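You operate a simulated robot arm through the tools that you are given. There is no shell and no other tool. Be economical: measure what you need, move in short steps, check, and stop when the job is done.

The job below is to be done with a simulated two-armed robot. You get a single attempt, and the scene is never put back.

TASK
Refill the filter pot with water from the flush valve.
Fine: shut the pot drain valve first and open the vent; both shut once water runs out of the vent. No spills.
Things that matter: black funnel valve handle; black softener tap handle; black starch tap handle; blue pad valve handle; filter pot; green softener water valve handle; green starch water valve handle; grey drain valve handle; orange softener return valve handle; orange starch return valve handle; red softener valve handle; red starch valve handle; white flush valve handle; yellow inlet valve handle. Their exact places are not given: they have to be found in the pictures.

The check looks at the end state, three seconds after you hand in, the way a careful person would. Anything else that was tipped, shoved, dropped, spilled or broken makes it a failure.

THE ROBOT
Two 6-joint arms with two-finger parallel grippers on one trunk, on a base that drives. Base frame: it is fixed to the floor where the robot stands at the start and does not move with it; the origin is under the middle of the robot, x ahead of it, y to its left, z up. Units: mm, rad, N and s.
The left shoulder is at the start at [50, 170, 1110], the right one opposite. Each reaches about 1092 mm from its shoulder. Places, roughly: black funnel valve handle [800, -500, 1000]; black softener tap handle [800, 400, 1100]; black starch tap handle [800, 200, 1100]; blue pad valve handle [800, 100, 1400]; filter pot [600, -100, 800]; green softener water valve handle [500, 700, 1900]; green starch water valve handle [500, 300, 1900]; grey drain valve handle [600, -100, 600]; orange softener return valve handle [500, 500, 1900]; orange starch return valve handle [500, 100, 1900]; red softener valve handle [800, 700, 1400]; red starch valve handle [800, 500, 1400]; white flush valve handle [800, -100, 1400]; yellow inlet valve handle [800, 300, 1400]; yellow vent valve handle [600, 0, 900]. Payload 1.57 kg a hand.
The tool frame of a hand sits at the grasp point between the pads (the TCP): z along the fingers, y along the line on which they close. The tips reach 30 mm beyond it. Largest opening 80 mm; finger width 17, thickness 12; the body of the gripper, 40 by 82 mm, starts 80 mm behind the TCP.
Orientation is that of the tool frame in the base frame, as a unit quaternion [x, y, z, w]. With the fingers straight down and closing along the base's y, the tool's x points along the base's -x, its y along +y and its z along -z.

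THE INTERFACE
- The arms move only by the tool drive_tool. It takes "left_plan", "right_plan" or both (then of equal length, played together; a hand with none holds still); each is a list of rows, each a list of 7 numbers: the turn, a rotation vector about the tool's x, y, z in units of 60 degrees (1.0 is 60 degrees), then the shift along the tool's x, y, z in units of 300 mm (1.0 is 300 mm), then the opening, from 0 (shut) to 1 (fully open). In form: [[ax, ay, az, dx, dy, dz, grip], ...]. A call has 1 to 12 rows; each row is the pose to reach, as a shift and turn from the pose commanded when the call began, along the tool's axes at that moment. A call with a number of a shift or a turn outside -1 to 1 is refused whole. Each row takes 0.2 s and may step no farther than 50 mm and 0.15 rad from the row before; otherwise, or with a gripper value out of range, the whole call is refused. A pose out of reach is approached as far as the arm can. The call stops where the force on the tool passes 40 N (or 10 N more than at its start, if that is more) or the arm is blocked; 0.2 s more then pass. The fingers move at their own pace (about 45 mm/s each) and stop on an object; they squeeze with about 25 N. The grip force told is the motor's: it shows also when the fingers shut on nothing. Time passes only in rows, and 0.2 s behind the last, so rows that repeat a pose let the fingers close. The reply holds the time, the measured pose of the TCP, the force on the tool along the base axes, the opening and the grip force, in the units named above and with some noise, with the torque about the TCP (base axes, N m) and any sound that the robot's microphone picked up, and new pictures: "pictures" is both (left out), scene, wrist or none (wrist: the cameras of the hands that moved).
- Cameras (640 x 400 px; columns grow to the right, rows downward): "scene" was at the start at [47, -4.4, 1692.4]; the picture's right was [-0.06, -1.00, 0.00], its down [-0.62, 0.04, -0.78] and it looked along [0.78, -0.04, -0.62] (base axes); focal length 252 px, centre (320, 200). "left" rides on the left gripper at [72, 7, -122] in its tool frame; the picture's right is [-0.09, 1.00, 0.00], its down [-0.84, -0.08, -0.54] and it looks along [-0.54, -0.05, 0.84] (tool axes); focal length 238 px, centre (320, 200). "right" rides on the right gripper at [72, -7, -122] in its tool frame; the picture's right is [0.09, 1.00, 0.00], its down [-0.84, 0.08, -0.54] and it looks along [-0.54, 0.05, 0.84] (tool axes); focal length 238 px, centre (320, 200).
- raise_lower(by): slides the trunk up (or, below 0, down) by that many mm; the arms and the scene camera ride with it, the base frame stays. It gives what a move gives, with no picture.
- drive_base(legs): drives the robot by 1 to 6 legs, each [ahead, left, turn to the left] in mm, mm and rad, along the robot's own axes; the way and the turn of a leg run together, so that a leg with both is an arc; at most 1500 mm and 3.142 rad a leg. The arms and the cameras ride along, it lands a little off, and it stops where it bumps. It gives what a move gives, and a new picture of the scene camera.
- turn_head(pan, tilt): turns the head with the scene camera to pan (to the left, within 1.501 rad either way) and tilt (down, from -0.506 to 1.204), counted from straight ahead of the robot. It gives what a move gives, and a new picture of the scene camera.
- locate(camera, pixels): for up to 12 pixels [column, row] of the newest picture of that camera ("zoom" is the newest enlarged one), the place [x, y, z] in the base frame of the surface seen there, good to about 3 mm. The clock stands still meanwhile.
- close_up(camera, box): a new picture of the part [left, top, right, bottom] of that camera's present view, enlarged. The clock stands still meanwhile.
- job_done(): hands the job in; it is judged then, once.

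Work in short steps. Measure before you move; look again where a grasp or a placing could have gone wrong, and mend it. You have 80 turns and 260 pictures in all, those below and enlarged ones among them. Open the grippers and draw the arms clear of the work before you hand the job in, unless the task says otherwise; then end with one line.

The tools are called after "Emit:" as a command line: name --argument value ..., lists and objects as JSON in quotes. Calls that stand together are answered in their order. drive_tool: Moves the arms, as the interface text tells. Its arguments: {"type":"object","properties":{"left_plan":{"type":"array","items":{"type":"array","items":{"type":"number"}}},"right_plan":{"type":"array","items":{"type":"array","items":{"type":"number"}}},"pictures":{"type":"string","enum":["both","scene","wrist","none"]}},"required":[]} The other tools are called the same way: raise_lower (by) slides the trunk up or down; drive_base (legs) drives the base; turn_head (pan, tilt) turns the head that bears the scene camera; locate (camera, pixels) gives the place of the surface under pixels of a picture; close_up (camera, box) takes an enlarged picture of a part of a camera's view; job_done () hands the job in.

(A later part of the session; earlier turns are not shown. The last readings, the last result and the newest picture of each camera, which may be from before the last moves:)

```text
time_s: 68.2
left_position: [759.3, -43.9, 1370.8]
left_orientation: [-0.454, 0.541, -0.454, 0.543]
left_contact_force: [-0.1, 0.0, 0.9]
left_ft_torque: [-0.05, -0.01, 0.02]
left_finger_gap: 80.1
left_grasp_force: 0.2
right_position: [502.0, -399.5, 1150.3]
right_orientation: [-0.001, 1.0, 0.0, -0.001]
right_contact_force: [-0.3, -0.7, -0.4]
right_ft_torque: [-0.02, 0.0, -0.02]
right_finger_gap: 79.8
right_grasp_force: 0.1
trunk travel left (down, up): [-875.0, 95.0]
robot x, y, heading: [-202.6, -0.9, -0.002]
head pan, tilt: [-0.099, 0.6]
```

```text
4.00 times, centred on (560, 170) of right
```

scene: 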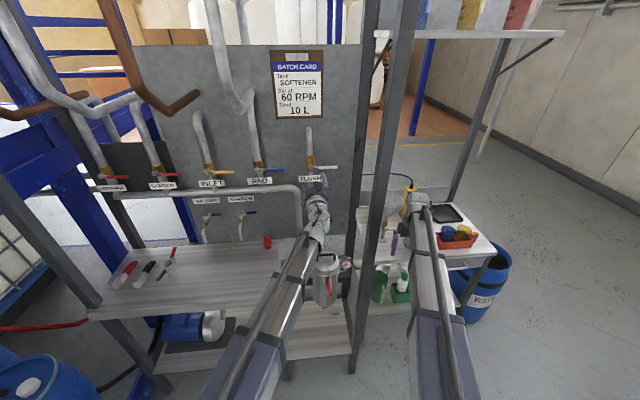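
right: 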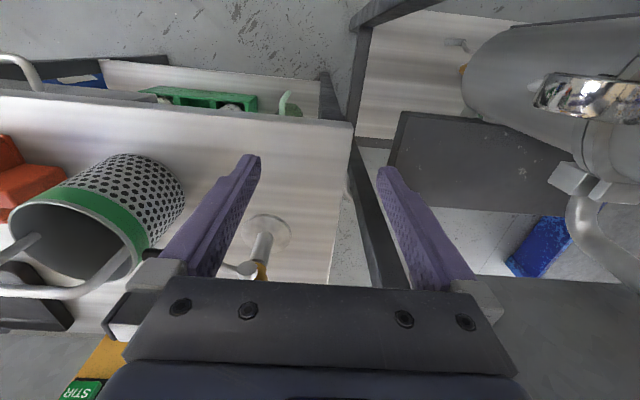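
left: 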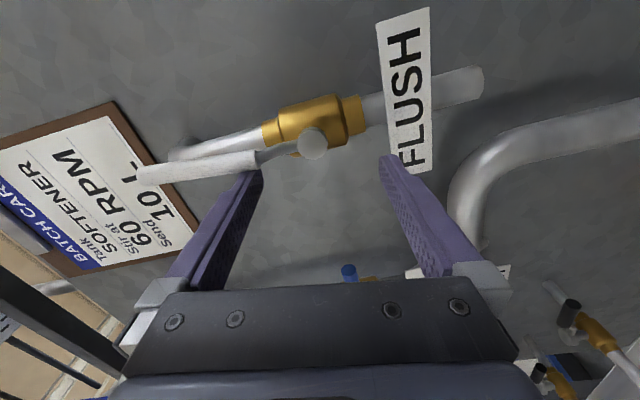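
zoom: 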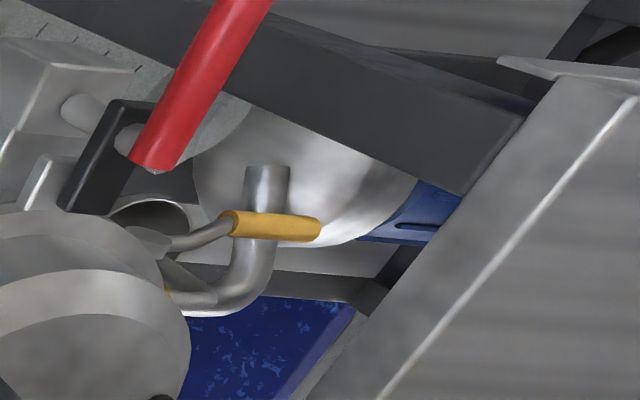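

Still dry; hold on.

Emit:
drive_tool --left_plan '[[0, 0, 0, 0, 0, 0, 1], [0, 0, 0, 0, 0, 0, 1], [0, 0, 0, 0, 0, 0, 1], [0, 0, 0, 0, 0, 0, 1], [0, 0, 0, 0, 0, 0, 1], [0, 0, 0, 0, 0, 0, 1], [0, 0, 0, 0, 0, 0, 1], [0, 0, 0, 0, 0, 0, 1], [0, 0, 0, 0, 0, 0, 1], [0, 0, 0, 0, 0, 0, 1], [0, 0, 0, 0, 0, 0, 1], [0, 0, 0, 0, 0, 0, 1]]' --pictures "none"

Emit:
close_up --camera "right" --box '[500, 120, 620, 220]'

Emit:
close_up --camera "scene" --box '[290, 230, 390, 310]'

```text
time_s: 70.8
left_position: [759.8, -43.8, 1369.4]
left_orientation: [-0.454, 0.54, -0.454, 0.544]
left_contact_force: [-1.2, 0.3, 0.4]
left_ft_torque: [-0.03, 0.03, 0.01]
left_finger_gap: 80.0
left_grasp_force: 0.1
right_position: [501.5, -401.5, 1149.5]
right_orientation: [0.001, 1.0, 0.0, 0.0]
right_contact_force: [0.9, 0.5, -0.9]
right_ft_torque: [0.0, 0.04, -0.01]
right_finger_gap: 80.0
right_grasp_force: 0.0
trunk travel left (down, up): [-875.0, 95.0]
robot x, y, heading: [-201.3, -1.1, -0.001]
head pan, tilt: [-0.099, 0.6]
```

```text
4.00 times, centred on (560, 170) of right
```

zoom: 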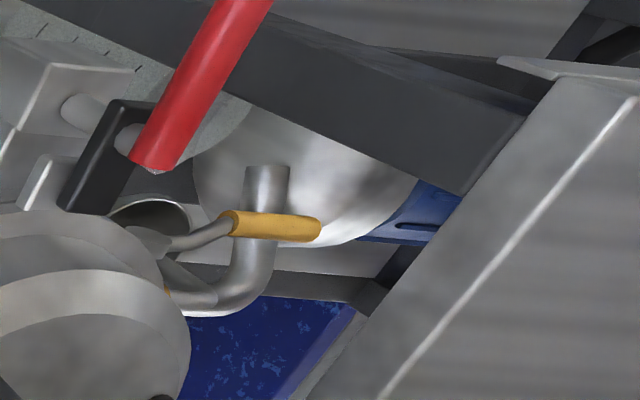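

```text
5.00 times, centred on (340, 270) of scene
```

zoom: 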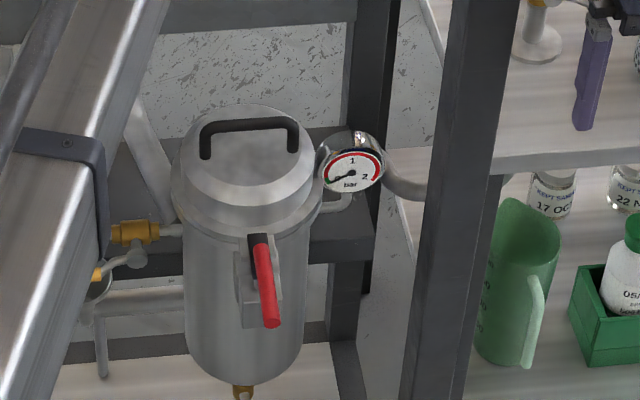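

Filling takes time; two more holds.

Emit:
drive_tool --left_plan '[[0, 0, 0, 0, 0, 0, 1], [0, 0, 0, 0, 0, 0, 1], [0, 0, 0, 0, 0, 0, 1], [0, 0, 0, 0, 0, 0, 1], [0, 0, 0, 0, 0, 0, 1], [0, 0, 0, 0, 0, 0, 1], [0, 0, 0, 0, 0, 0, 1], [0, 0, 0, 0, 0, 0, 1], [0, 0, 0, 0, 0, 0, 1], [0, 0, 0, 0, 0, 0, 1], [0, 0, 0, 0, 0, 0, 1], [0, 0, 0, 0, 0, 0, 1]]' --pictures "none"

Emit:
drive_tool --left_plan '[[0, 0, 0, 0, 0, 0, 1], [0, 0, 0, 0, 0, 0, 1], [0, 0, 0, 0, 0, 0, 1], [0, 0, 0, 0, 0, 0, 1], [0, 0, 0, 0, 0, 0, 1], [0, 0, 0, 0, 0, 0, 1], [0, 0, 0, 0, 0, 0, 1], [0, 0, 0, 0, 0, 0, 1]]' --pictures "none"

Emit:
close_up --camera "right" --box '[500, 120, 620, 220]'

```text
time_s: 73.4
left_position: [761.4, -43.8, 1371.0]
left_orientation: [-0.454, 0.54, -0.455, 0.543]
left_contact_force: [0.1, -0.9, 1.1]
left_ft_torque: [0.03, 0.01, -0.01]
left_finger_gap: 80.0
left_grasp_force: 0.0
right_position: [501.1, -400.2, 1149.6]
right_orientation: [0.0, 1.0, -0.001, 0.0]
right_contact_force: [0.5, -0.5, 0.7]
right_ft_torque: [-0.01, -0.01, 0.0]
right_finger_gap: 80.0
right_grasp_force: 0.1
trunk travel left (down, up): [-875.0, 95.0]
robot x, y, heading: [-199.5, -2.3, -0.001]
head pan, tilt: [-0.099, 0.6]
```

```text
time_s: 75.2
left_position: [760.1, -45.0, 1370.7]
left_orientation: [-0.454, 0.54, -0.455, 0.543]
left_contact_force: [-1.2, -0.6, 0.0]
left_ft_torque: [-0.02, 0.01, 0.01]
left_finger_gap: 79.7
left_grasp_force: 0.2
right_position: [501.0, -401.4, 1150.1]
right_orientation: [0.0, 1.0, -0.001, 0.0]
right_contact_force: [-1.3, 0.0, -0.4]
right_ft_torque: [-0.02, -0.02, -0.01]
right_finger_gap: 80.4
right_grasp_force: 0.1
trunk travel left (down, up): [-875.0, 95.0]
robot x, y, heading: [-201.8, 0.9, -0.004]
head pan, tilt: [-0.099, 0.6]
```

```text
4.00 times, centred on (560, 170) of right
```

zoom: 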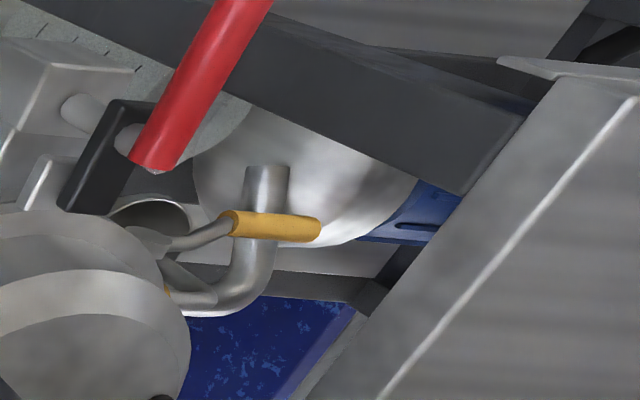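

Still filling; hold two more periods, checking after.

Emit:
drive_tool --left_plan '[[0, 0, 0, 0, 0, 0, 1], [0, 0, 0, 0, 0, 0, 1], [0, 0, 0, 0, 0, 0, 1], [0, 0, 0, 0, 0, 0, 1], [0, 0, 0, 0, 0, 0, 1], [0, 0, 0, 0, 0, 0, 1], [0, 0, 0, 0, 0, 0, 1], [0, 0, 0, 0, 0, 0, 1], [0, 0, 0, 0, 0, 0, 1], [0, 0, 0, 0, 0, 0, 1], [0, 0, 0, 0, 0, 0, 1], [0, 0, 0, 0, 0, 0, 1]]' --pictures "none"

Emit:
drive_tool --left_plan '[[0, 0, 0, 0, 0, 0, 1], [0, 0, 0, 0, 0, 0, 1], [0, 0, 0, 0, 0, 0, 1], [0, 0, 0, 0, 0, 0, 1], [0, 0, 0, 0, 0, 0, 1], [0, 0, 0, 0, 0, 0, 1], [0, 0, 0, 0, 0, 0, 1], [0, 0, 0, 0, 0, 0, 1], [0, 0, 0, 0, 0, 0, 1], [0, 0, 0, 0, 0, 0, 1], [0, 0, 0, 0, 0, 0, 1], [0, 0, 0, 0, 0, 0, 1]]' --pictures "scene"

Emit:
close_up --camera "right" --box '[500, 120, 620, 220]'

```text
time_s: 77.8
left_position: [759.9, -44.0, 1369.3]
left_orientation: [-0.455, 0.54, -0.455, 0.543]
left_contact_force: [0.8, 0.4, -0.6]
left_ft_torque: [0.03, 0.0, -0.03]
left_finger_gap: 80.0
left_grasp_force: 0.0
right_position: [501.6, -400.5, 1148.6]
right_orientation: [0.0, 1.0, 0.0, 0.001]
right_contact_force: [0.1, 0.5, 0.4]
right_ft_torque: [0.0, 0.02, 0.0]
right_finger_gap: 79.5
right_grasp_force: 0.1
trunk travel left (down, up): [-875.0, 95.0]
robot x, y, heading: [-202.4, -2.4, -0.003]
head pan, tilt: [-0.099, 0.6]
```

```text
time_s: 80.4
left_position: [758.4, -44.0, 1370.4]
left_orientation: [-0.454, 0.541, -0.455, 0.542]
left_contact_force: [0.4, 0.9, 0.6]
left_ft_torque: [-0.01, 0.03, 0.01]
left_finger_gap: 80.1
left_grasp_force: 0.0
right_position: [501.2, -401.9, 1149.2]
right_orientation: [0.0, 1.0, 0.001, -0.001]
right_contact_force: [-0.1, 0.4, 0.2]
right_ft_torque: [0.03, -0.01, 0.01]
right_finger_gap: 80.2
right_grasp_force: 0.0
trunk travel left (down, up): [-875.0, 95.0]
robot x, y, heading: [-202.1, -3.2, 0.002]
head pan, tilt: [-0.099, 0.6]
```

scene: 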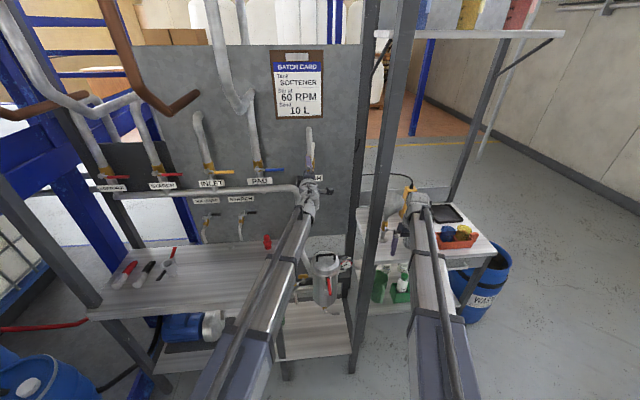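

```text
4.00 times, centred on (560, 170) of right
```

zoom: 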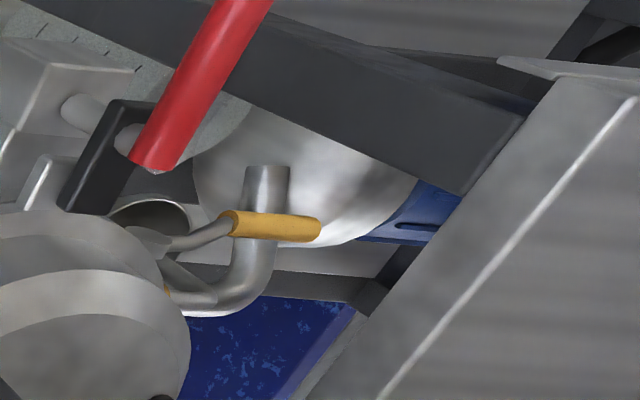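

No spill visible; still dry at the vent after 20 s. I keep holding.

Emit:
drive_tool --left_plan '[[0, 0, 0, 0, 0, 0, 1], [0, 0, 0, 0, 0, 0, 1], [0, 0, 0, 0, 0, 0, 1], [0, 0, 0, 0, 0, 0, 1], [0, 0, 0, 0, 0, 0, 1], [0, 0, 0, 0, 0, 0, 1], [0, 0, 0, 0, 0, 0, 1], [0, 0, 0, 0, 0, 0, 1], [0, 0, 0, 0, 0, 0, 1], [0, 0, 0, 0, 0, 0, 1], [0, 0, 0, 0, 0, 0, 1], [0, 0, 0, 0, 0, 0, 1]]' --pictures "none"

Emit:
drive_tool --left_plan '[[0, 0, 0, 0, 0, 0, 1], [0, 0, 0, 0, 0, 0, 1], [0, 0, 0, 0, 0, 0, 1], [0, 0, 0, 0, 0, 0, 1], [0, 0, 0, 0, 0, 0, 1], [0, 0, 0, 0, 0, 0, 1], [0, 0, 0, 0, 0, 0, 1], [0, 0, 0, 0, 0, 0, 1], [0, 0, 0, 0, 0, 0, 1], [0, 0, 0, 0, 0, 0, 1], [0, 0, 0, 0, 0, 0, 1], [0, 0, 0, 0, 0, 0, 1]]' --pictures "none"

Emit:
close_up --camera "right" --box '[500, 120, 620, 220]'

```text
time_s: 83.0
left_position: [759.3, -43.6, 1371.1]
left_orientation: [-0.454, 0.54, -0.456, 0.543]
left_contact_force: [-0.2, 0.6, 0.3]
left_ft_torque: [0.0, 0.01, 0.05]
left_finger_gap: 80.0
left_grasp_force: 0.0
right_position: [501.4, -400.2, 1150.6]
right_orientation: [0.0, 1.0, 0.001, 0.001]
right_contact_force: [-0.7, 0.7, -0.8]
right_ft_torque: [-0.02, 0.0, -0.03]
right_finger_gap: 80.3
right_grasp_force: 0.1
trunk travel left (down, up): [-875.0, 95.0]
robot x, y, heading: [-203.9, 0.0, 0.004]
head pan, tilt: [-0.099, 0.6]
```

```text
time_s: 85.6
left_position: [760.0, -43.5, 1371.1]
left_orientation: [-0.454, 0.54, -0.456, 0.543]
left_contact_force: [-0.9, -0.4, 0.6]
left_ft_torque: [-0.03, 0.0, 0.01]
left_finger_gap: 80.0
left_grasp_force: 0.1
right_position: [501.8, -400.8, 1150.7]
right_orientation: [0.0, 1.0, 0.0, 0.0]
right_contact_force: [-0.1, 0.4, 0.0]
right_ft_torque: [-0.02, 0.04, 0.0]
right_finger_gap: 80.0
right_grasp_force: 0.0
trunk travel left (down, up): [-875.0, 95.0]
robot x, y, heading: [-202.6, -0.8, 0.003]
head pan, tilt: [-0.099, 0.6]
```

```text
4.00 times, centred on (560, 170) of right
```

zoom: 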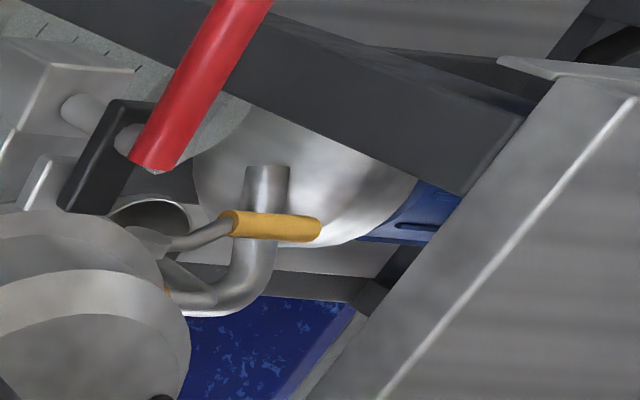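

Still none; I keep holding in longer blocks.

Emit:
drive_tool --left_plan '[[0, 0, 0, 0, 0, 0, 1], [0, 0, 0, 0, 0, 0, 1], [0, 0, 0, 0, 0, 0, 1], [0, 0, 0, 0, 0, 0, 1], [0, 0, 0, 0, 0, 0, 1], [0, 0, 0, 0, 0, 0, 1], [0, 0, 0, 0, 0, 0, 1], [0, 0, 0, 0, 0, 0, 1], [0, 0, 0, 0, 0, 0, 1], [0, 0, 0, 0, 0, 0, 1], [0, 0, 0, 0, 0, 0, 1], [0, 0, 0, 0, 0, 0, 1]]' --pictures "none"

Emit:
close_up --camera "right" --box '[500, 120, 620, 220]'

Emit:
drive_tool --left_plan '[[0, 0, 0, 0, 0, 0, 1], [0, 0, 0, 0, 0, 0, 1], [0, 0, 0, 0, 0, 0, 1], [0, 0, 0, 0, 0, 0, 1], [0, 0, 0, 0, 0, 0, 1], [0, 0, 0, 0, 0, 0, 1], [0, 0, 0, 0, 0, 0, 1], [0, 0, 0, 0, 0, 0, 1], [0, 0, 0, 0, 0, 0, 1], [0, 0, 0, 0, 0, 0, 1], [0, 0, 0, 0, 0, 0, 1], [0, 0, 0, 0, 0, 0, 1]]' --pictures "none"

Emit:
close_up --camera "right" --box '[0, 0, 640, 400]'

```text
time_s: 88.2
left_position: [760.4, -43.5, 1370.1]
left_orientation: [-0.454, 0.541, -0.455, 0.543]
left_contact_force: [-0.3, 0.1, -0.5]
left_ft_torque: [0.0, 0.01, 0.03]
left_finger_gap: 80.0
left_grasp_force: 0.1
right_position: [501.2, -400.7, 1148.6]
right_orientation: [0.0, 1.0, 0.0, 0.0]
right_contact_force: [0.7, 0.0, -0.3]
right_ft_torque: [0.02, -0.03, -0.02]
right_finger_gap: 80.0
right_grasp_force: 0.1
trunk travel left (down, up): [-875.0, 95.0]
robot x, y, heading: [-203.3, 2.2, -0.001]
head pan, tilt: [-0.099, 0.6]
```

```text
4.00 times, centred on (560, 170) of right
```

zoom: 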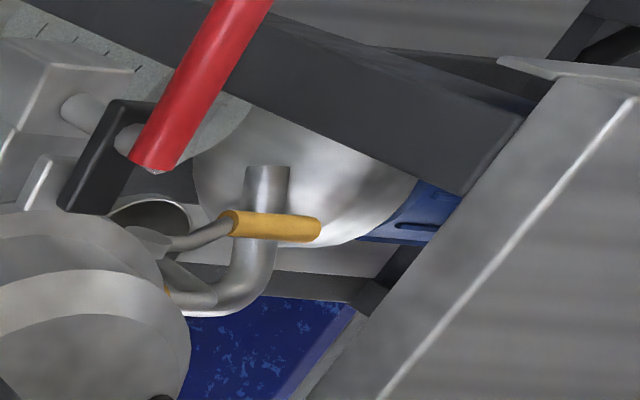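

```text
time_s: 90.8
left_position: [760.5, -44.3, 1369.9]
left_orientation: [-0.454, 0.54, -0.455, 0.543]
left_contact_force: [0.1, -0.1, -0.3]
left_ft_torque: [0.03, -0.02, 0.01]
left_finger_gap: 80.2
left_grasp_force: 0.0
right_position: [501.8, -400.6, 1149.2]
right_orientation: [0.0, 1.0, 0.0, 0.0]
right_contact_force: [0.5, 0.3, -0.2]
right_ft_torque: [0.01, 0.0, 0.01]
right_finger_gap: 80.0
right_grasp_force: 0.0
trunk travel left (down, up): [-875.0, 95.0]
robot x, y, heading: [-199.6, -1.2, -0.002]
head pan, tilt: [-0.099, 0.6]
```

```text
1.00 times, centred on (320, 200) of right (not enlarged: the box is as wide or as high as the picture)
```

zoom: 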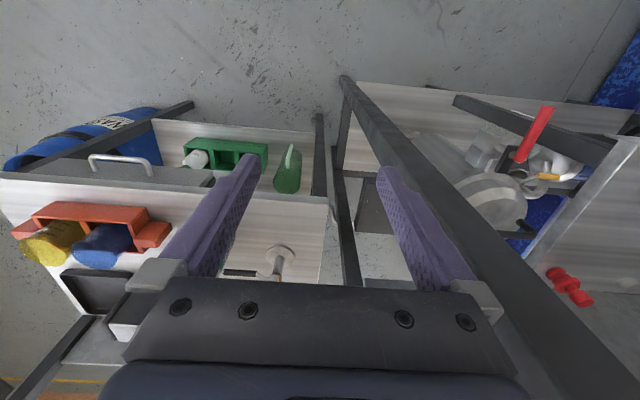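

Continue holding with a check in between.

Emit:
drive_tool --left_plan '[[0, 0, 0, 0, 0, 0, 1], [0, 0, 0, 0, 0, 0, 1], [0, 0, 0, 0, 0, 0, 1], [0, 0, 0, 0, 0, 0, 1], [0, 0, 0, 0, 0, 0, 1], [0, 0, 0, 0, 0, 0, 1], [0, 0, 0, 0, 0, 0, 1], [0, 0, 0, 0, 0, 0, 1], [0, 0, 0, 0, 0, 0, 1], [0, 0, 0, 0, 0, 0, 1], [0, 0, 0, 0, 0, 0, 1], [0, 0, 0, 0, 0, 0, 1]]' --pictures "none"

Emit:
drive_tool --left_plan '[[0, 0, 0, 0, 0, 0, 1], [0, 0, 0, 0, 0, 0, 1], [0, 0, 0, 0, 0, 0, 1], [0, 0, 0, 0, 0, 0, 1], [0, 0, 0, 0, 0, 0, 1], [0, 0, 0, 0, 0, 0, 1], [0, 0, 0, 0, 0, 0, 1], [0, 0, 0, 0, 0, 0, 1], [0, 0, 0, 0, 0, 0, 1], [0, 0, 0, 0, 0, 0, 1], [0, 0, 0, 0, 0, 0, 1], [0, 0, 0, 0, 0, 0, 1]]' --pictures "none"

Emit:
close_up --camera "right" --box '[500, 120, 620, 220]'

Emit:
close_up --camera "scene" --box '[310, 245, 370, 295]'

```text
time_s: 93.4
left_position: [760.3, -43.5, 1371.7]
left_orientation: [-0.454, 0.54, -0.455, 0.543]
left_contact_force: [-0.4, 0.2, -0.3]
left_ft_torque: [0.01, 0.01, 0.02]
left_finger_gap: 79.8
left_grasp_force: 0.1
right_position: [500.9, -400.7, 1150.4]
right_orientation: [0.0, 1.0, 0.0, 0.0]
right_contact_force: [-0.5, 0.0, -0.4]
right_ft_torque: [0.03, -0.01, 0.0]
right_finger_gap: 79.9
right_grasp_force: 0.1
trunk travel left (down, up): [-875.0, 95.0]
robot x, y, heading: [-203.0, 1.2, -0.001]
head pan, tilt: [-0.099, 0.6]
```

```text
time_s: 96.0
left_position: [759.5, -44.9, 1370.5]
left_orientation: [-0.454, 0.541, -0.455, 0.542]
left_contact_force: [-0.4, -0.6, 0.9]
left_ft_torque: [0.03, 0.01, 0.01]
left_finger_gap: 80.3
left_grasp_force: 0.2
right_position: [501.7, -401.4, 1151.3]
right_orientation: [0.0, 1.0, 0.0, 0.0]
right_contact_force: [-0.3, -0.3, -0.4]
right_ft_torque: [0.03, 0.01, -0.04]
right_finger_gap: 79.9
right_grasp_force: 0.1
trunk travel left (down, up): [-875.0, 95.0]
robot x, y, heading: [-199.7, -1.7, 0.005]
head pan, tilt: [-0.099, 0.6]
```

```text
4.00 times, centred on (560, 170) of right
```

zoom: 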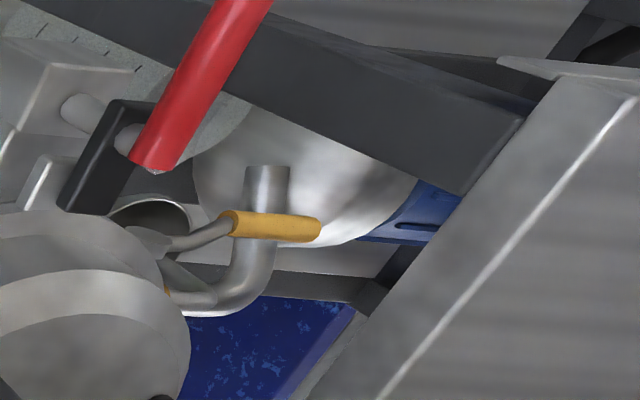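

```text
8.00 times, centred on (340, 270) of scene
```

zoom: 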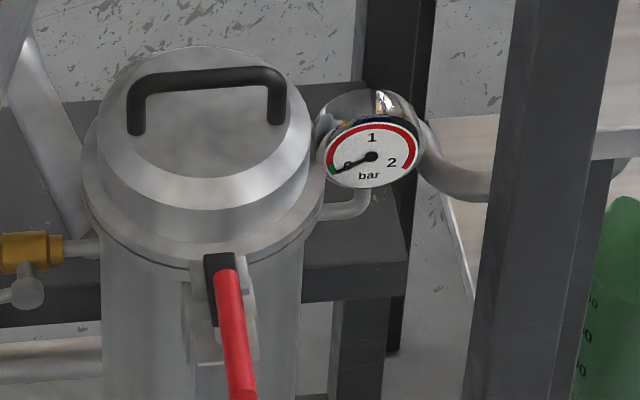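

Gauge reads 0, no leaks. I keep waiting.

Emit:
drive_tool --left_plan '[[0, 0, 0, 0, 0, 0, 1], [0, 0, 0, 0, 0, 0, 1], [0, 0, 0, 0, 0, 0, 1], [0, 0, 0, 0, 0, 0, 1], [0, 0, 0, 0, 0, 0, 1], [0, 0, 0, 0, 0, 0, 1], [0, 0, 0, 0, 0, 0, 1], [0, 0, 0, 0, 0, 0, 1], [0, 0, 0, 0, 0, 0, 1], [0, 0, 0, 0, 0, 0, 1], [0, 0, 0, 0, 0, 0, 1], [0, 0, 0, 0, 0, 0, 1]]' --pictures "none"

Emit:
drive_tool --left_plan '[[0, 0, 0, 0, 0, 0, 1], [0, 0, 0, 0, 0, 0, 1], [0, 0, 0, 0, 0, 0, 1], [0, 0, 0, 0, 0, 0, 1], [0, 0, 0, 0, 0, 0, 1], [0, 0, 0, 0, 0, 0, 1], [0, 0, 0, 0, 0, 0, 1], [0, 0, 0, 0, 0, 0, 1], [0, 0, 0, 0, 0, 0, 1], [0, 0, 0, 0, 0, 0, 1], [0, 0, 0, 0, 0, 0, 1], [0, 0, 0, 0, 0, 0, 1]]' --pictures "none"

Emit:
close_up --camera "right" --box '[500, 120, 620, 220]'

Emit:
close_up --camera "left" --box '[0, 0, 640, 400]'

```text
time_s: 98.6
left_position: [760.6, -44.2, 1370.3]
left_orientation: [-0.453, 0.541, -0.455, 0.543]
left_contact_force: [-0.2, -0.1, -0.5]
left_ft_torque: [-0.02, -0.01, 0.01]
left_finger_gap: 80.0
left_grasp_force: 0.2
right_position: [500.4, -400.9, 1150.5]
right_orientation: [0.0, 1.0, 0.0, 0.0]
right_contact_force: [-0.4, -0.2, 0.8]
right_ft_torque: [-0.04, 0.01, 0.0]
right_finger_gap: 79.8
right_grasp_force: 0.1
trunk travel left (down, up): [-875.0, 95.0]
robot x, y, heading: [-201.4, 2.0, 0.002]
head pan, tilt: [-0.099, 0.6]
```

```text
time_s: 101.2
left_position: [759.2, -44.3, 1370.2]
left_orientation: [-0.454, 0.541, -0.455, 0.543]
left_contact_force: [-1.2, -0.8, 0.1]
left_ft_torque: [-0.01, -0.01, 0.01]
left_finger_gap: 80.0
left_grasp_force: 0.2
right_position: [500.8, -400.9, 1149.4]
right_orientation: [0.0, 1.0, 0.0, 0.0]
right_contact_force: [0.9, 0.5, -0.5]
right_ft_torque: [-0.01, 0.0, -0.01]
right_finger_gap: 80.1
right_grasp_force: 0.1
trunk travel left (down, up): [-875.0, 95.0]
robot x, y, heading: [-199.7, 1.7, -0.002]
head pan, tilt: [-0.099, 0.6]
```

```text
4.00 times, centred on (560, 170) of right
```

zoom: 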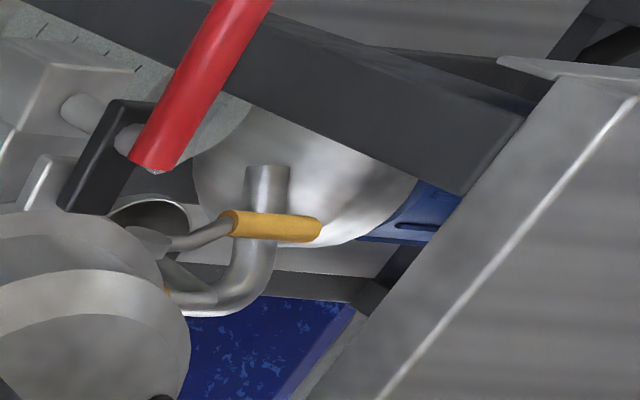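

```text
1.00 times, centred on (320, 200) of left (not enlarged: the box is as wide or as high as the picture)
```

zoom: 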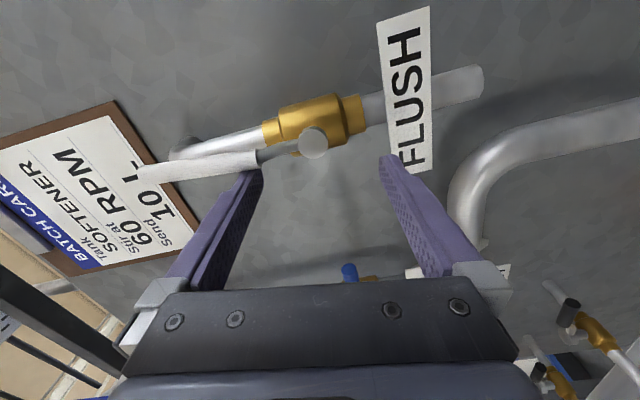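

Flush remains open and clear. Continue waiting.

Emit:
drive_tool --left_plan '[[0, 0, 0, 0, 0, 0, 1], [0, 0, 0, 0, 0, 0, 1], [0, 0, 0, 0, 0, 0, 1], [0, 0, 0, 0, 0, 0, 1], [0, 0, 0, 0, 0, 0, 1], [0, 0, 0, 0, 0, 0, 1], [0, 0, 0, 0, 0, 0, 1], [0, 0, 0, 0, 0, 0, 1], [0, 0, 0, 0, 0, 0, 1], [0, 0, 0, 0, 0, 0, 1], [0, 0, 0, 0, 0, 0, 1], [0, 0, 0, 0, 0, 0, 1]]' --pictures "none"

Emit:
drive_tool --left_plan '[[0, 0, 0, 0, 0, 0, 1], [0, 0, 0, 0, 0, 0, 1], [0, 0, 0, 0, 0, 0, 1], [0, 0, 0, 0, 0, 0, 1], [0, 0, 0, 0, 0, 0, 1], [0, 0, 0, 0, 0, 0, 1], [0, 0, 0, 0, 0, 0, 1], [0, 0, 0, 0, 0, 0, 1], [0, 0, 0, 0, 0, 0, 1], [0, 0, 0, 0, 0, 0, 1], [0, 0, 0, 0, 0, 0, 1], [0, 0, 0, 0, 0, 0, 1]]' --pictures "none"

Emit:
close_up --camera "right" --box '[500, 120, 620, 220]'

```text
time_s: 103.8
left_position: [760.7, -44.0, 1370.2]
left_orientation: [-0.454, 0.541, -0.455, 0.543]
left_contact_force: [0.2, -0.2, -0.4]
left_ft_torque: [-0.01, 0.0, -0.04]
left_finger_gap: 80.1
left_grasp_force: 0.1
right_position: [501.3, -400.5, 1149.7]
right_orientation: [0.0, 1.0, 0.0, 0.0]
right_contact_force: [0.5, -0.5, 0.9]
right_ft_torque: [-0.01, 0.02, -0.02]
right_finger_gap: 79.8
right_grasp_force: 0.1
trunk travel left (down, up): [-875.0, 95.0]
robot x, y, heading: [-199.7, 2.3, 0.001]
head pan, tilt: [-0.099, 0.6]
```

```text
time_s: 106.4
left_position: [760.3, -45.0, 1371.1]
left_orientation: [-0.454, 0.541, -0.455, 0.543]
left_contact_force: [-0.6, -0.6, 0.8]
left_ft_torque: [0.0, -0.01, 0.0]
left_finger_gap: 80.1
left_grasp_force: 0.1
right_position: [502.5, -400.5, 1150.2]
right_orientation: [0.001, 1.0, 0.0, 0.001]
right_contact_force: [-0.1, -0.4, -0.1]
right_ft_torque: [0.02, 0.02, 0.03]
right_finger_gap: 80.0
right_grasp_force: 0.0
trunk travel left (down, up): [-875.0, 95.0]
robot x, y, heading: [-198.6, 0.7, 0.0]
head pan, tilt: [-0.099, 0.6]
```

```text
4.00 times, centred on (560, 170) of right
```

zoom: 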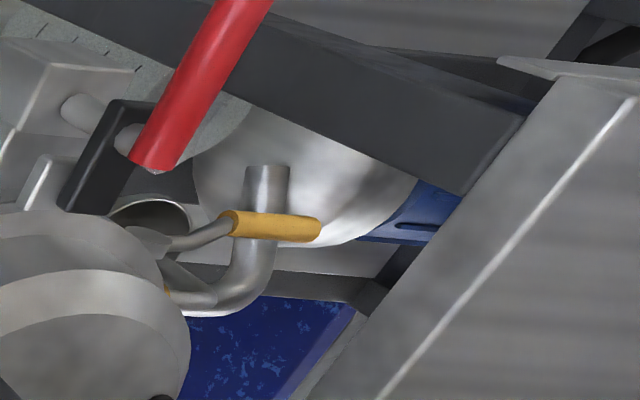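

Still dry at 106 s. Longer wait.

Emit:
drive_tool --left_plan '[[0, 0, 0, 0, 0, 0, 1], [0, 0, 0, 0, 0, 0, 1], [0, 0, 0, 0, 0, 0, 1], [0, 0, 0, 0, 0, 0, 1], [0, 0, 0, 0, 0, 0, 1], [0, 0, 0, 0, 0, 0, 1], [0, 0, 0, 0, 0, 0, 1], [0, 0, 0, 0, 0, 0, 1], [0, 0, 0, 0, 0, 0, 1], [0, 0, 0, 0, 0, 0, 1], [0, 0, 0, 0, 0, 0, 1], [0, 0, 0, 0, 0, 0, 1]]' --pictures "none"

Emit:
drive_tool --left_plan '[[0, 0, 0, 0, 0, 0, 1], [0, 0, 0, 0, 0, 0, 1], [0, 0, 0, 0, 0, 0, 1], [0, 0, 0, 0, 0, 0, 1], [0, 0, 0, 0, 0, 0, 1], [0, 0, 0, 0, 0, 0, 1], [0, 0, 0, 0, 0, 0, 1], [0, 0, 0, 0, 0, 0, 1], [0, 0, 0, 0, 0, 0, 1], [0, 0, 0, 0, 0, 0, 1], [0, 0, 0, 0, 0, 0, 1], [0, 0, 0, 0, 0, 0, 1]]' --pictures "none"

Emit:
drive_tool --left_plan '[[0, 0, 0, 0, 0, 0, 1], [0, 0, 0, 0, 0, 0, 1], [0, 0, 0, 0, 0, 0, 1], [0, 0, 0, 0, 0, 0, 1], [0, 0, 0, 0, 0, 0, 1], [0, 0, 0, 0, 0, 0, 1], [0, 0, 0, 0, 0, 0, 1], [0, 0, 0, 0, 0, 0, 1], [0, 0, 0, 0, 0, 0, 1], [0, 0, 0, 0, 0, 0, 1], [0, 0, 0, 0, 0, 0, 1], [0, 0, 0, 0, 0, 0, 1]]' --pictures "none"

Emit:
close_up --camera "right" --box '[500, 120, 620, 220]'

```text
time_s: 109.0
left_position: [759.9, -43.2, 1371.0]
left_orientation: [-0.454, 0.54, -0.455, 0.543]
left_contact_force: [-0.3, -0.4, -0.7]
left_ft_torque: [0.03, 0.04, 0.0]
left_finger_gap: 80.0
left_grasp_force: 0.1
right_position: [501.3, -401.8, 1150.2]
right_orientation: [0.0, 1.0, -0.001, 0.0]
right_contact_force: [0.5, -0.6, -0.8]
right_ft_torque: [0.05, -0.01, -0.01]
right_finger_gap: 80.0
right_grasp_force: 0.1
trunk travel left (down, up): [-875.0, 95.0]
robot x, y, heading: [-202.9, -0.1, 0.0]
head pan, tilt: [-0.099, 0.6]
```

```text
time_s: 111.6
left_position: [759.0, -42.8, 1369.4]
left_orientation: [-0.454, 0.541, -0.454, 0.543]
left_contact_force: [-0.2, -0.2, 0.8]
left_ft_torque: [0.02, 0.01, 0.02]
left_finger_gap: 79.9
left_grasp_force: 0.2
right_position: [500.7, -401.2, 1150.2]
right_orientation: [0.0, 1.0, 0.001, 0.0]
right_contact_force: [0.1, -0.4, 0.0]
right_ft_torque: [-0.01, 0.0, 0.0]
right_finger_gap: 80.0
right_grasp_force: 0.1
trunk travel left (down, up): [-875.0, 95.0]
robot x, y, heading: [-200.7, -4.8, -0.0]
head pan, tilt: [-0.099, 0.6]
```

```text
time_s: 114.2
left_position: [759.9, -44.4, 1370.0]
left_orientation: [-0.453, 0.541, -0.455, 0.543]
left_contact_force: [0.1, -0.4, 0.2]
left_ft_torque: [-0.02, -0.01, 0.01]
left_finger_gap: 80.0
left_grasp_force: 0.0
right_position: [501.3, -400.7, 1150.1]
right_orientation: [-0.001, 1.0, -0.001, 0.001]
right_contact_force: [-0.6, -0.3, 0.7]
right_ft_torque: [-0.04, -0.02, 0.0]
right_finger_gap: 79.9
right_grasp_force: 0.2
trunk travel left (down, up): [-875.0, 95.0]
robot x, y, heading: [-203.8, -0.6, -0.003]
head pan, tilt: [-0.099, 0.6]
```

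```text
4.00 times, centred on (560, 170) of right
```

zoom: 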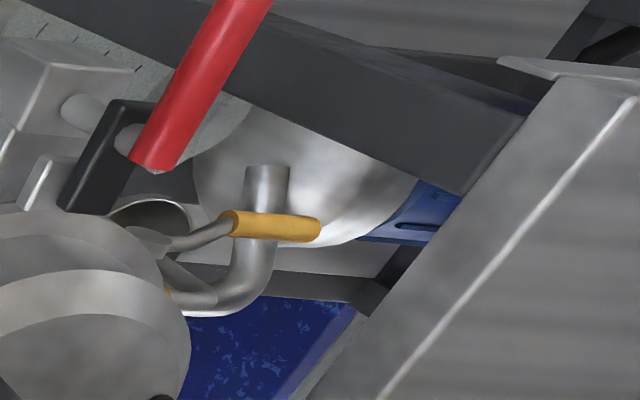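

Let me make sure what I'm looking at: I locate points around the outlet in this picture.

Emit:
locate --camera "zoom" --pixels '[[265, 175], [240, 290], [330, 190], [225, 150], [145, 215], [280, 230], [190, 245], [380, 180], [250, 330], [60, 230]]'

Emit:
close_up --camera "scene" --box '[290, 260, 350, 310]'

```text
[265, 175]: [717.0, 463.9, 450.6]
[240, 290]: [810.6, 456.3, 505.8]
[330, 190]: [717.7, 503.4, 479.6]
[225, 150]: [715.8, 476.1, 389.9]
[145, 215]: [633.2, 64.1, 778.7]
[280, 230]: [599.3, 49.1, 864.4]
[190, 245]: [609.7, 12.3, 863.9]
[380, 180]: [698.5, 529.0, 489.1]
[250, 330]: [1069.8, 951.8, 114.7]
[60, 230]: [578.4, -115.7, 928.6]
```

```text
8.00 times, centred on (320, 285) of scene
```

zoom: 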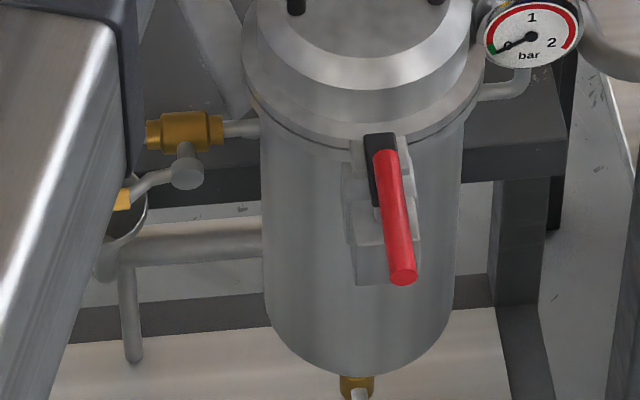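

The vent outlet is actually hidden from this camera. I shift the right hand back 60 mm and 155 mm left for a clear line to the cup.

Emit:
drive_tool --right_plan '[[0, 0, 0, 0.1, 0.02, 0, 1], [0, 0, 0, 0.2, 0.13, 0, 1], [0, 0, 0, 0.2, 0.28, 0, 1], [0, 0, 0, 0.2, 0.42, 0, 1], [0, 0, 0, 0.2, 0.52, 0, 1]]' --pictures "wrist"

```text
time_s: 115.4
left_position: [759.9, -43.4, 1370.3]
left_orientation: [-0.454, 0.54, -0.455, 0.543]
left_contact_force: [0.1, -0.5, 0.2]
left_ft_torque: [0.01, 0.01, -0.03]
left_finger_gap: 79.8
left_grasp_force: 0.0
right_position: [438.1, -244.5, 1149.8]
right_orientation: [0.0, 1.0, 0.001, -0.001]
right_contact_force: [0.0, 0.5, 0.2]
right_ft_torque: [-0.02, 0.02, -0.01]
right_finger_gap: 80.1
right_grasp_force: 0.1
trunk travel left (down, up): [-875.0, 95.0]
robot x, y, heading: [-201.9, -0.1, 0.004]
head pan, tilt: [-0.099, 0.6]
```

right: 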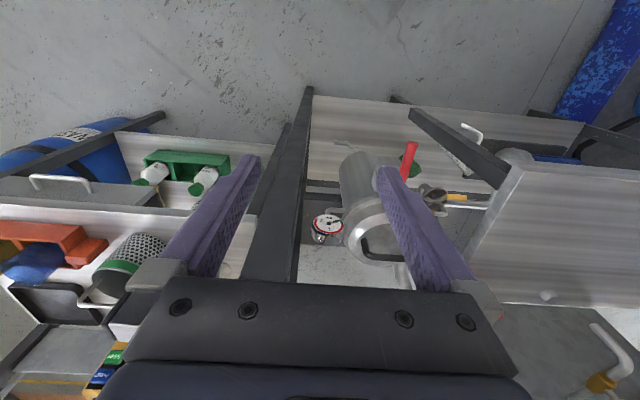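

The cup is now visible near (433,195); I zoom in.

Emit:
close_up --camera "right" --box '[405, 165, 485, 225]'

```text
6.67 times, centred on (445, 195) of right
```

zoom: 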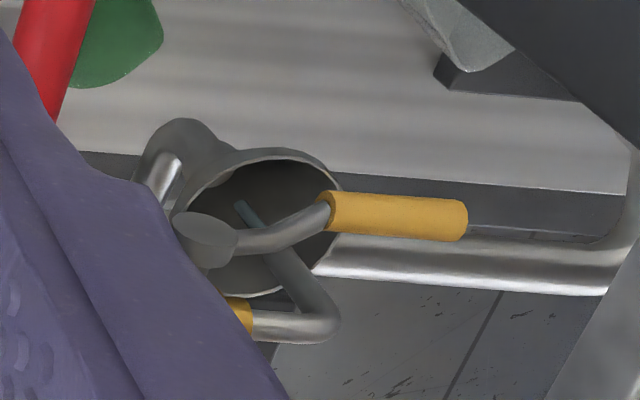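

A thin bluish water stream runs from the vent outlet into the cup (245,215): the pot is full. I shut the flush now: slide onto axis and roll +60°.

Emit:
drive_tool --left_plan '[[0, 0, 0.06, 0.036, -0.006, 0, 1], [0, 0, 0.14, 0.072, -0.013, 0, 1], [0, 0, 0.26, 0.074, -0.013, 0, 1], [0, 0, 0.38, 0.074, -0.013, 0, 1], [0, 0, 0.5, 0.074, -0.013, 0, 1], [0, 0, 0.62, 0.074, -0.013, 0, 1], [0, 0, 0.74, 0.074, -0.013, 0, 1], [0, 0, 0.86, 0.074, -0.013, 0, 1], [0, 0, 0.96, 0.074, -0.013, 0, 1]]' --pictures "wrist"

Emit:
drive_tool --left_plan '[[0, 0, 0.06, 0, 0, 0, 1], [0, 0, 0.12, 0, 0, 0, 1], [0, 0, 0.18, 0, 0, 0, 1], [0, 0, 0.24, 0, 0, 0, 1]]' --pictures "wrist"

Emit:
close_up --camera "right" --box '[405, 165, 485, 225]'

```text
time_s: 117.4
left_position: [760.0, -66.8, 1370.5]
left_orientation: [-0.136, 0.693, -0.137, 0.695]
left_contact_force: [-0.5, 0.7, 3.9]
left_ft_torque: [-0.15, -0.08, -0.02]
left_finger_gap: 79.9
left_grasp_force: 0.0
right_position: [438.6, -244.9, 1150.9]
right_orientation: [0.0, 1.0, -0.001, -0.001]
right_contact_force: [0.4, 0.2, -0.3]
right_ft_torque: [0.0, 0.0, -0.01]
right_finger_gap: 80.0
right_grasp_force: 0.0
trunk travel left (down, up): [-875.0, 95.0]
robot x, y, heading: [-196.2, 0.5, -0.002]
head pan, tilt: [-0.099, 0.6]
```

left: 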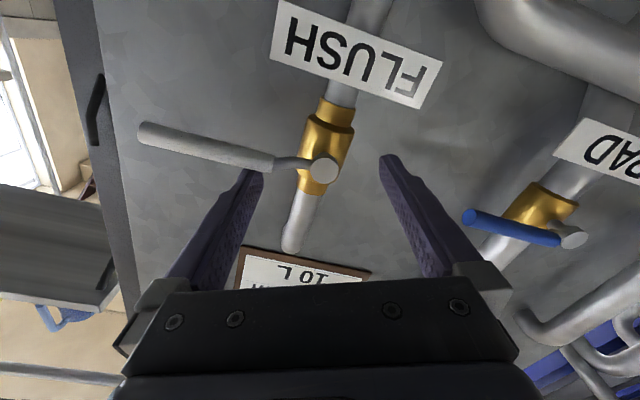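

```text
time_s: 117.9
left_position: [758.9, -66.3, 1373.3]
left_orientation: [-0.107, 0.697, -0.106, 0.701]
left_contact_force: [4.9, -0.8, 30.5]
left_ft_torque: [-1.27, -0.51, 0.15]
left_finger_gap: 80.4
left_grasp_force: 0.0
right_position: [436.9, -243.7, 1151.7]
right_orientation: [0.0, 1.0, 0.0, 0.0]
right_contact_force: [0.1, 0.5, -0.1]
right_ft_torque: [-0.02, -0.02, -0.01]
right_finger_gap: 80.2
right_grasp_force: 0.1
trunk travel left (down, up): [-875.0, 95.0]
robot x, y, heading: [-200.9, 1.2, 0.003]
head pan, tilt: [-0.099, 0.6]
stopped in row 2 (left hand): the force on the tool passed its limit at 48 N (the readings are from after the stop); the commanded pose is now the measured one
```

left: 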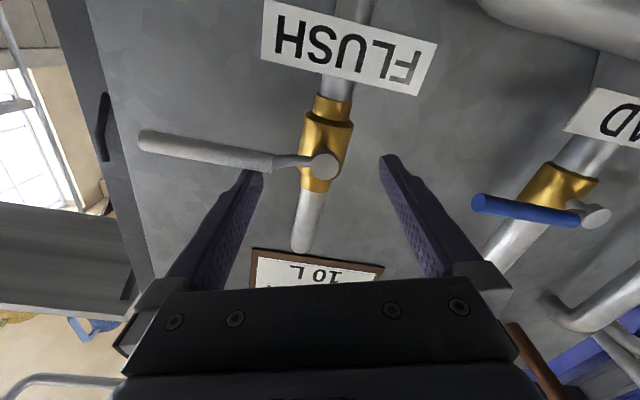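

```text
6.67 times, centred on (445, 195) of right
```

zoom: 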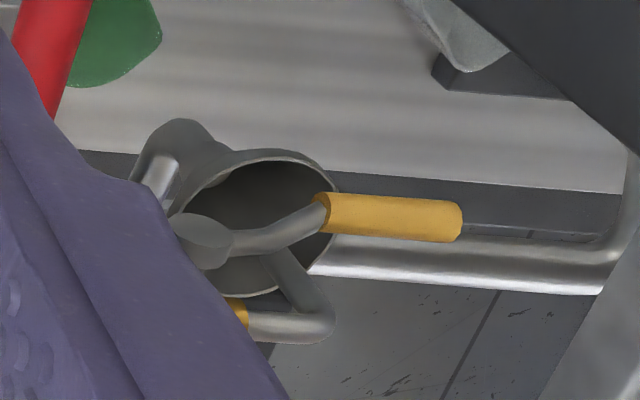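

Flush shut at its stop and the stream has ended. I withdraw the left hand and move to the vent's column, opening set to 48 mm.

Emit:
drive_tool --left_plan '[[0, 0, -0.06, 0, 0, 0, 1], [0, 0, -0.06, 0, 0, -0.15, 1], [0, 0, -0.1, 0, 0, -0.3, 1], [0, 0, -0.15, -0.01, 0.03, -0.44, 0.6], [0, 0, -0.2, -0.025, 0.08, -0.58, 0.6], [0, 0, -0.25, -0.04, 0.13, -0.72, 0.6], [0, 0, -0.28, -0.055, 0.18, -0.86, 0.6], [0, 0, -0.28, -0.06, 0.2, -1, 0.6]]' --pictures "none"

```text
time_s: 118.5
left_position: [742.3, -63.7, 1371.3]
left_orientation: [-0.131, 0.693, -0.125, 0.698]
left_contact_force: [-0.7, 0.5, -0.1]
left_ft_torque: [-0.02, 0.01, 0.02]
left_finger_gap: 79.9
left_grasp_force: 0.0
right_position: [439.2, -243.7, 1149.7]
right_orientation: [0.001, 1.0, 0.0, 0.001]
right_contact_force: [0.0, -0.5, 0.0]
right_ft_torque: [-0.03, -0.03, 0.02]
right_finger_gap: 79.7
right_grasp_force: 0.0
trunk travel left (down, up): [-875.0, 95.0]
robot x, y, heading: [-200.3, -1.3, -0.003]
head pan, tilt: [-0.099, 0.6]
stopped in row 2 (left hand): the force on the tool passed its limit at 266 N (the readings are from after the stop); the commanded pose is now the measured one
```

The retract hit something hard (266 N). I look before moving again.

Emit:
turn_head --pan -0.1 --tilt 0.8

Emit:
close_up --camera "left" --box '[0, 0, 640, 400]'

Emit:
close_up --camera "scene" --box '[200, 60, 440, 260]'

```text
time_s: 119.2
left_position: [743.6, -64.9, 1371.3]
left_orientation: [-0.131, 0.693, -0.125, 0.698]
left_contact_force: [0.1, 0.0, -0.2]
left_ft_torque: [-0.04, -0.02, 0.01]
left_finger_gap: 80.0
left_grasp_force: 0.1
right_position: [440.7, -243.4, 1149.5]
right_orientation: [0.0, 1.0, 0.001, 0.0]
right_contact_force: [0.5, -0.5, -0.4]
right_ft_torque: [0.0, 0.0, 0.03]
right_finger_gap: 80.2
right_grasp_force: 0.2
trunk travel left (down, up): [-875.0, 95.0]
robot x, y, heading: [-203.2, 1.8, 0.001]
head pan, tilt: [-0.099, 0.799]
```

scene: 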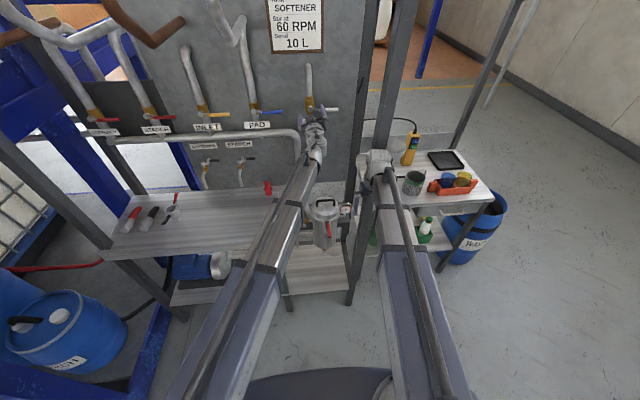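

```text
1.00 times, centred on (320, 200) of left (not enlarged: the box is as wide or as high as the picture)
```

zoom: 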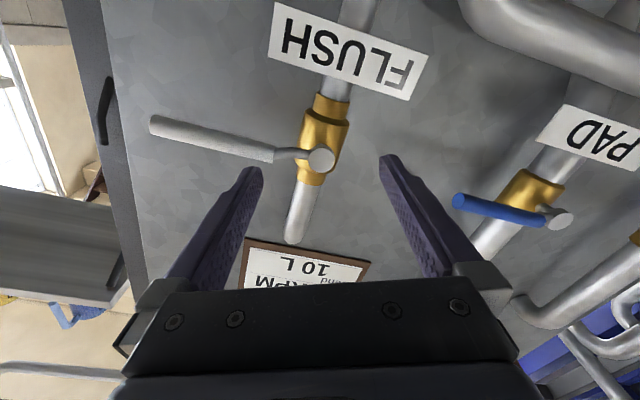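

```text
2.00 times, centred on (320, 160) of scene
```

zoom: 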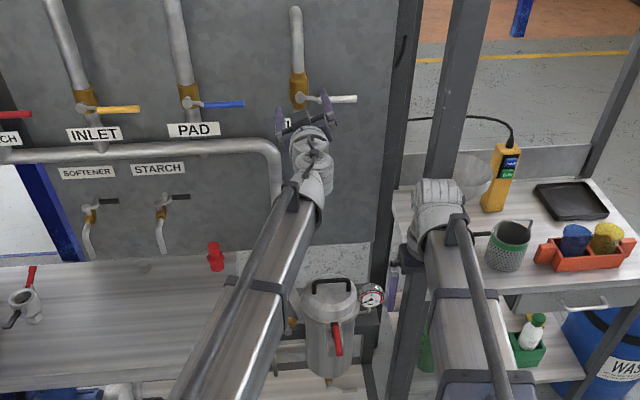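

Nothing is visibly in contact and forces are nil; the flush lever is still horizontal. I retry the retract gently in small steps.

Emit:
drive_tool --left_plan '[[0, 0, 0, 0, 0, -0.05, 1], [0, 0, 0, 0, 0, -0.1, 1], [0, 0, 0, 0, 0, -0.15, 1], [0, 0, 0, 0, 0, -0.2, 1]]' --pictures "none"

```text
time_s: 120.2
left_position: [682.6, -65.3, 1370.7]
left_orientation: [-0.131, 0.693, -0.126, 0.697]
left_contact_force: [-0.8, -0.1, -0.5]
left_ft_torque: [-0.03, 0.01, -0.03]
left_finger_gap: 79.8
left_grasp_force: 0.1
right_position: [439.7, -244.5, 1149.2]
right_orientation: [0.0, 1.0, 0.0, 0.0]
right_contact_force: [-0.2, -0.3, -0.2]
right_ft_torque: [0.04, -0.02, 0.02]
right_finger_gap: 79.9
right_grasp_force: 0.0
trunk travel left (down, up): [-875.0, 95.0]
robot x, y, heading: [-198.6, -0.4, 0.001]
head pan, tilt: [-0.099, 0.799]
```

Free now. I continue back to x≈456, y≈−3 with roll ≈ −35°.

Emit:
drive_tool --left_plan '[[0, 0, 0, 0, 0, -0.13, 0.6], [0, 0, -0.04, -0.01, 0.026, -0.26, 0.6], [0, 0, -0.08, -0.025, 0.065, -0.39, 0.6], [0, 0, -0.12, -0.04, 0.105, -0.52, 0.6], [0, 0, -0.17, -0.055, 0.145, -0.65, 0.6], [0, 0, -0.23, -0.074, 0.193, -0.755, 0.6]]' --pictures "none"

```text
time_s: 121.6
left_position: [457.2, -4.9, 1371.5]
left_orientation: [-0.214, 0.672, -0.208, 0.678]
left_contact_force: [0.3, -0.4, 0.8]
left_ft_torque: [0.01, 0.0, -0.01]
left_finger_gap: 48.0
left_grasp_force: 0.1
right_position: [440.0, -243.2, 1150.3]
right_orientation: [0.0, 1.0, 0.001, 0.0]
right_contact_force: [-0.6, 0.8, 0.2]
right_ft_torque: [-0.01, -0.01, 0.0]
right_finger_gap: 79.8
right_grasp_force: 0.0
trunk travel left (down, up): [-875.0, 95.0]
robot x, y, heading: [-199.4, 0.8, -0.0]
head pan, tilt: [-0.099, 0.799]
```

Now lower the trunk 507 mm to vent height (column checked clear for both hands).

Emit:
raise_lower --by -400

Emit:
raise_lower --by -107

Emit:
turn_head --pan -0.1 --tilt 0.5

Emit:
close_up --camera "left" --box '[0, 0, 640, 400]'

```text
time_s: 125.5
left_position: [458.3, -5.6, 971.0]
left_orientation: [-0.214, 0.673, -0.207, 0.678]
left_contact_force: [0.4, 0.2, -1.3]
left_ft_torque: [-0.01, -0.03, -0.03]
left_finger_gap: 48.2
left_grasp_force: 0.1
right_position: [439.8, -244.2, 749.6]
right_orientation: [0.0, 1.0, -0.001, 0.0]
right_contact_force: [-0.4, 0.0, -0.8]
right_ft_torque: [0.0, -0.01, 0.01]
right_finger_gap: 80.2
right_grasp_force: 0.1
trunk travel left (down, up): [-475.0, 495.0]
robot x, y, heading: [-203.0, 3.5, 0.003]
head pan, tilt: [-0.099, 0.799]
```

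```text
time_s: 126.9
left_position: [458.1, -5.0, 864.3]
left_orientation: [-0.214, 0.672, -0.207, 0.678]
left_contact_force: [-0.5, -0.2, -0.3]
left_ft_torque: [-0.02, 0.04, -0.01]
left_finger_gap: 47.9
left_grasp_force: 0.0
right_position: [440.1, -245.3, 642.6]
right_orientation: [0.0, 1.0, 0.0, -0.001]
right_contact_force: [0.8, -0.3, 0.6]
right_ft_torque: [0.0, -0.01, -0.01]
right_finger_gap: 79.7
right_grasp_force: 0.1
trunk travel left (down, up): [-368.0, 602.0]
robot x, y, heading: [-195.9, 0.4, -0.005]
head pan, tilt: [-0.099, 0.799]
```

```text
time_s: 127.7
left_position: [458.6, -5.0, 863.7]
left_orientation: [-0.213, 0.673, -0.207, 0.678]
left_contact_force: [0.1, -0.3, -0.4]
left_ft_torque: [0.01, -0.02, -0.02]
left_finger_gap: 47.8
left_grasp_force: 0.1
right_position: [439.4, -245.5, 642.9]
right_orientation: [0.001, 1.0, 0.0, 0.0]
right_contact_force: [-0.2, 0.1, -0.1]
right_ft_torque: [-0.02, 0.0, -0.03]
right_finger_gap: 80.2
right_grasp_force: 0.0
trunk travel left (down, up): [-368.0, 602.0]
robot x, y, heading: [-200.7, 1.1, 0.0]
head pan, tilt: [-0.099, 0.499]
```

scene: 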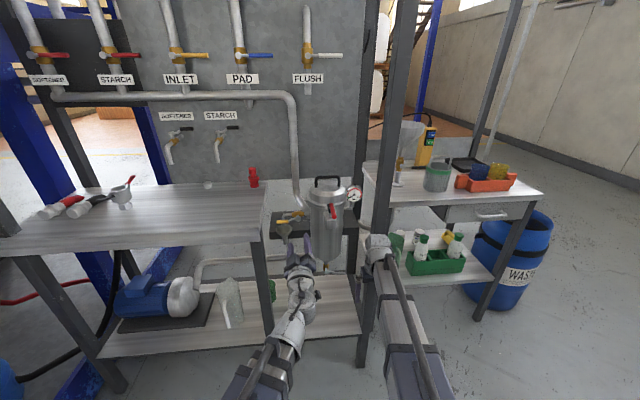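

```text
1.00 times, centred on (320, 200) of left (not enlarged: the box is as wide or as high as the picture)
```

zoom: 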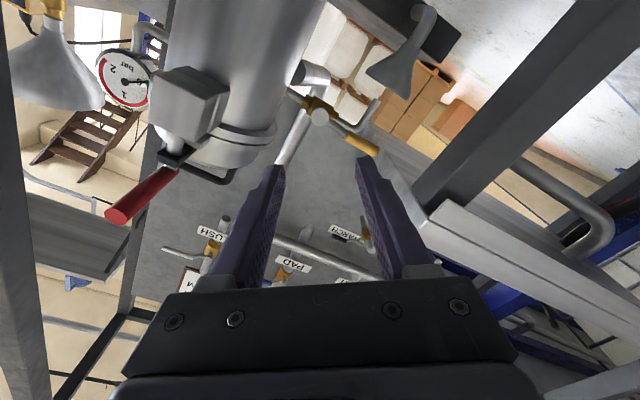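

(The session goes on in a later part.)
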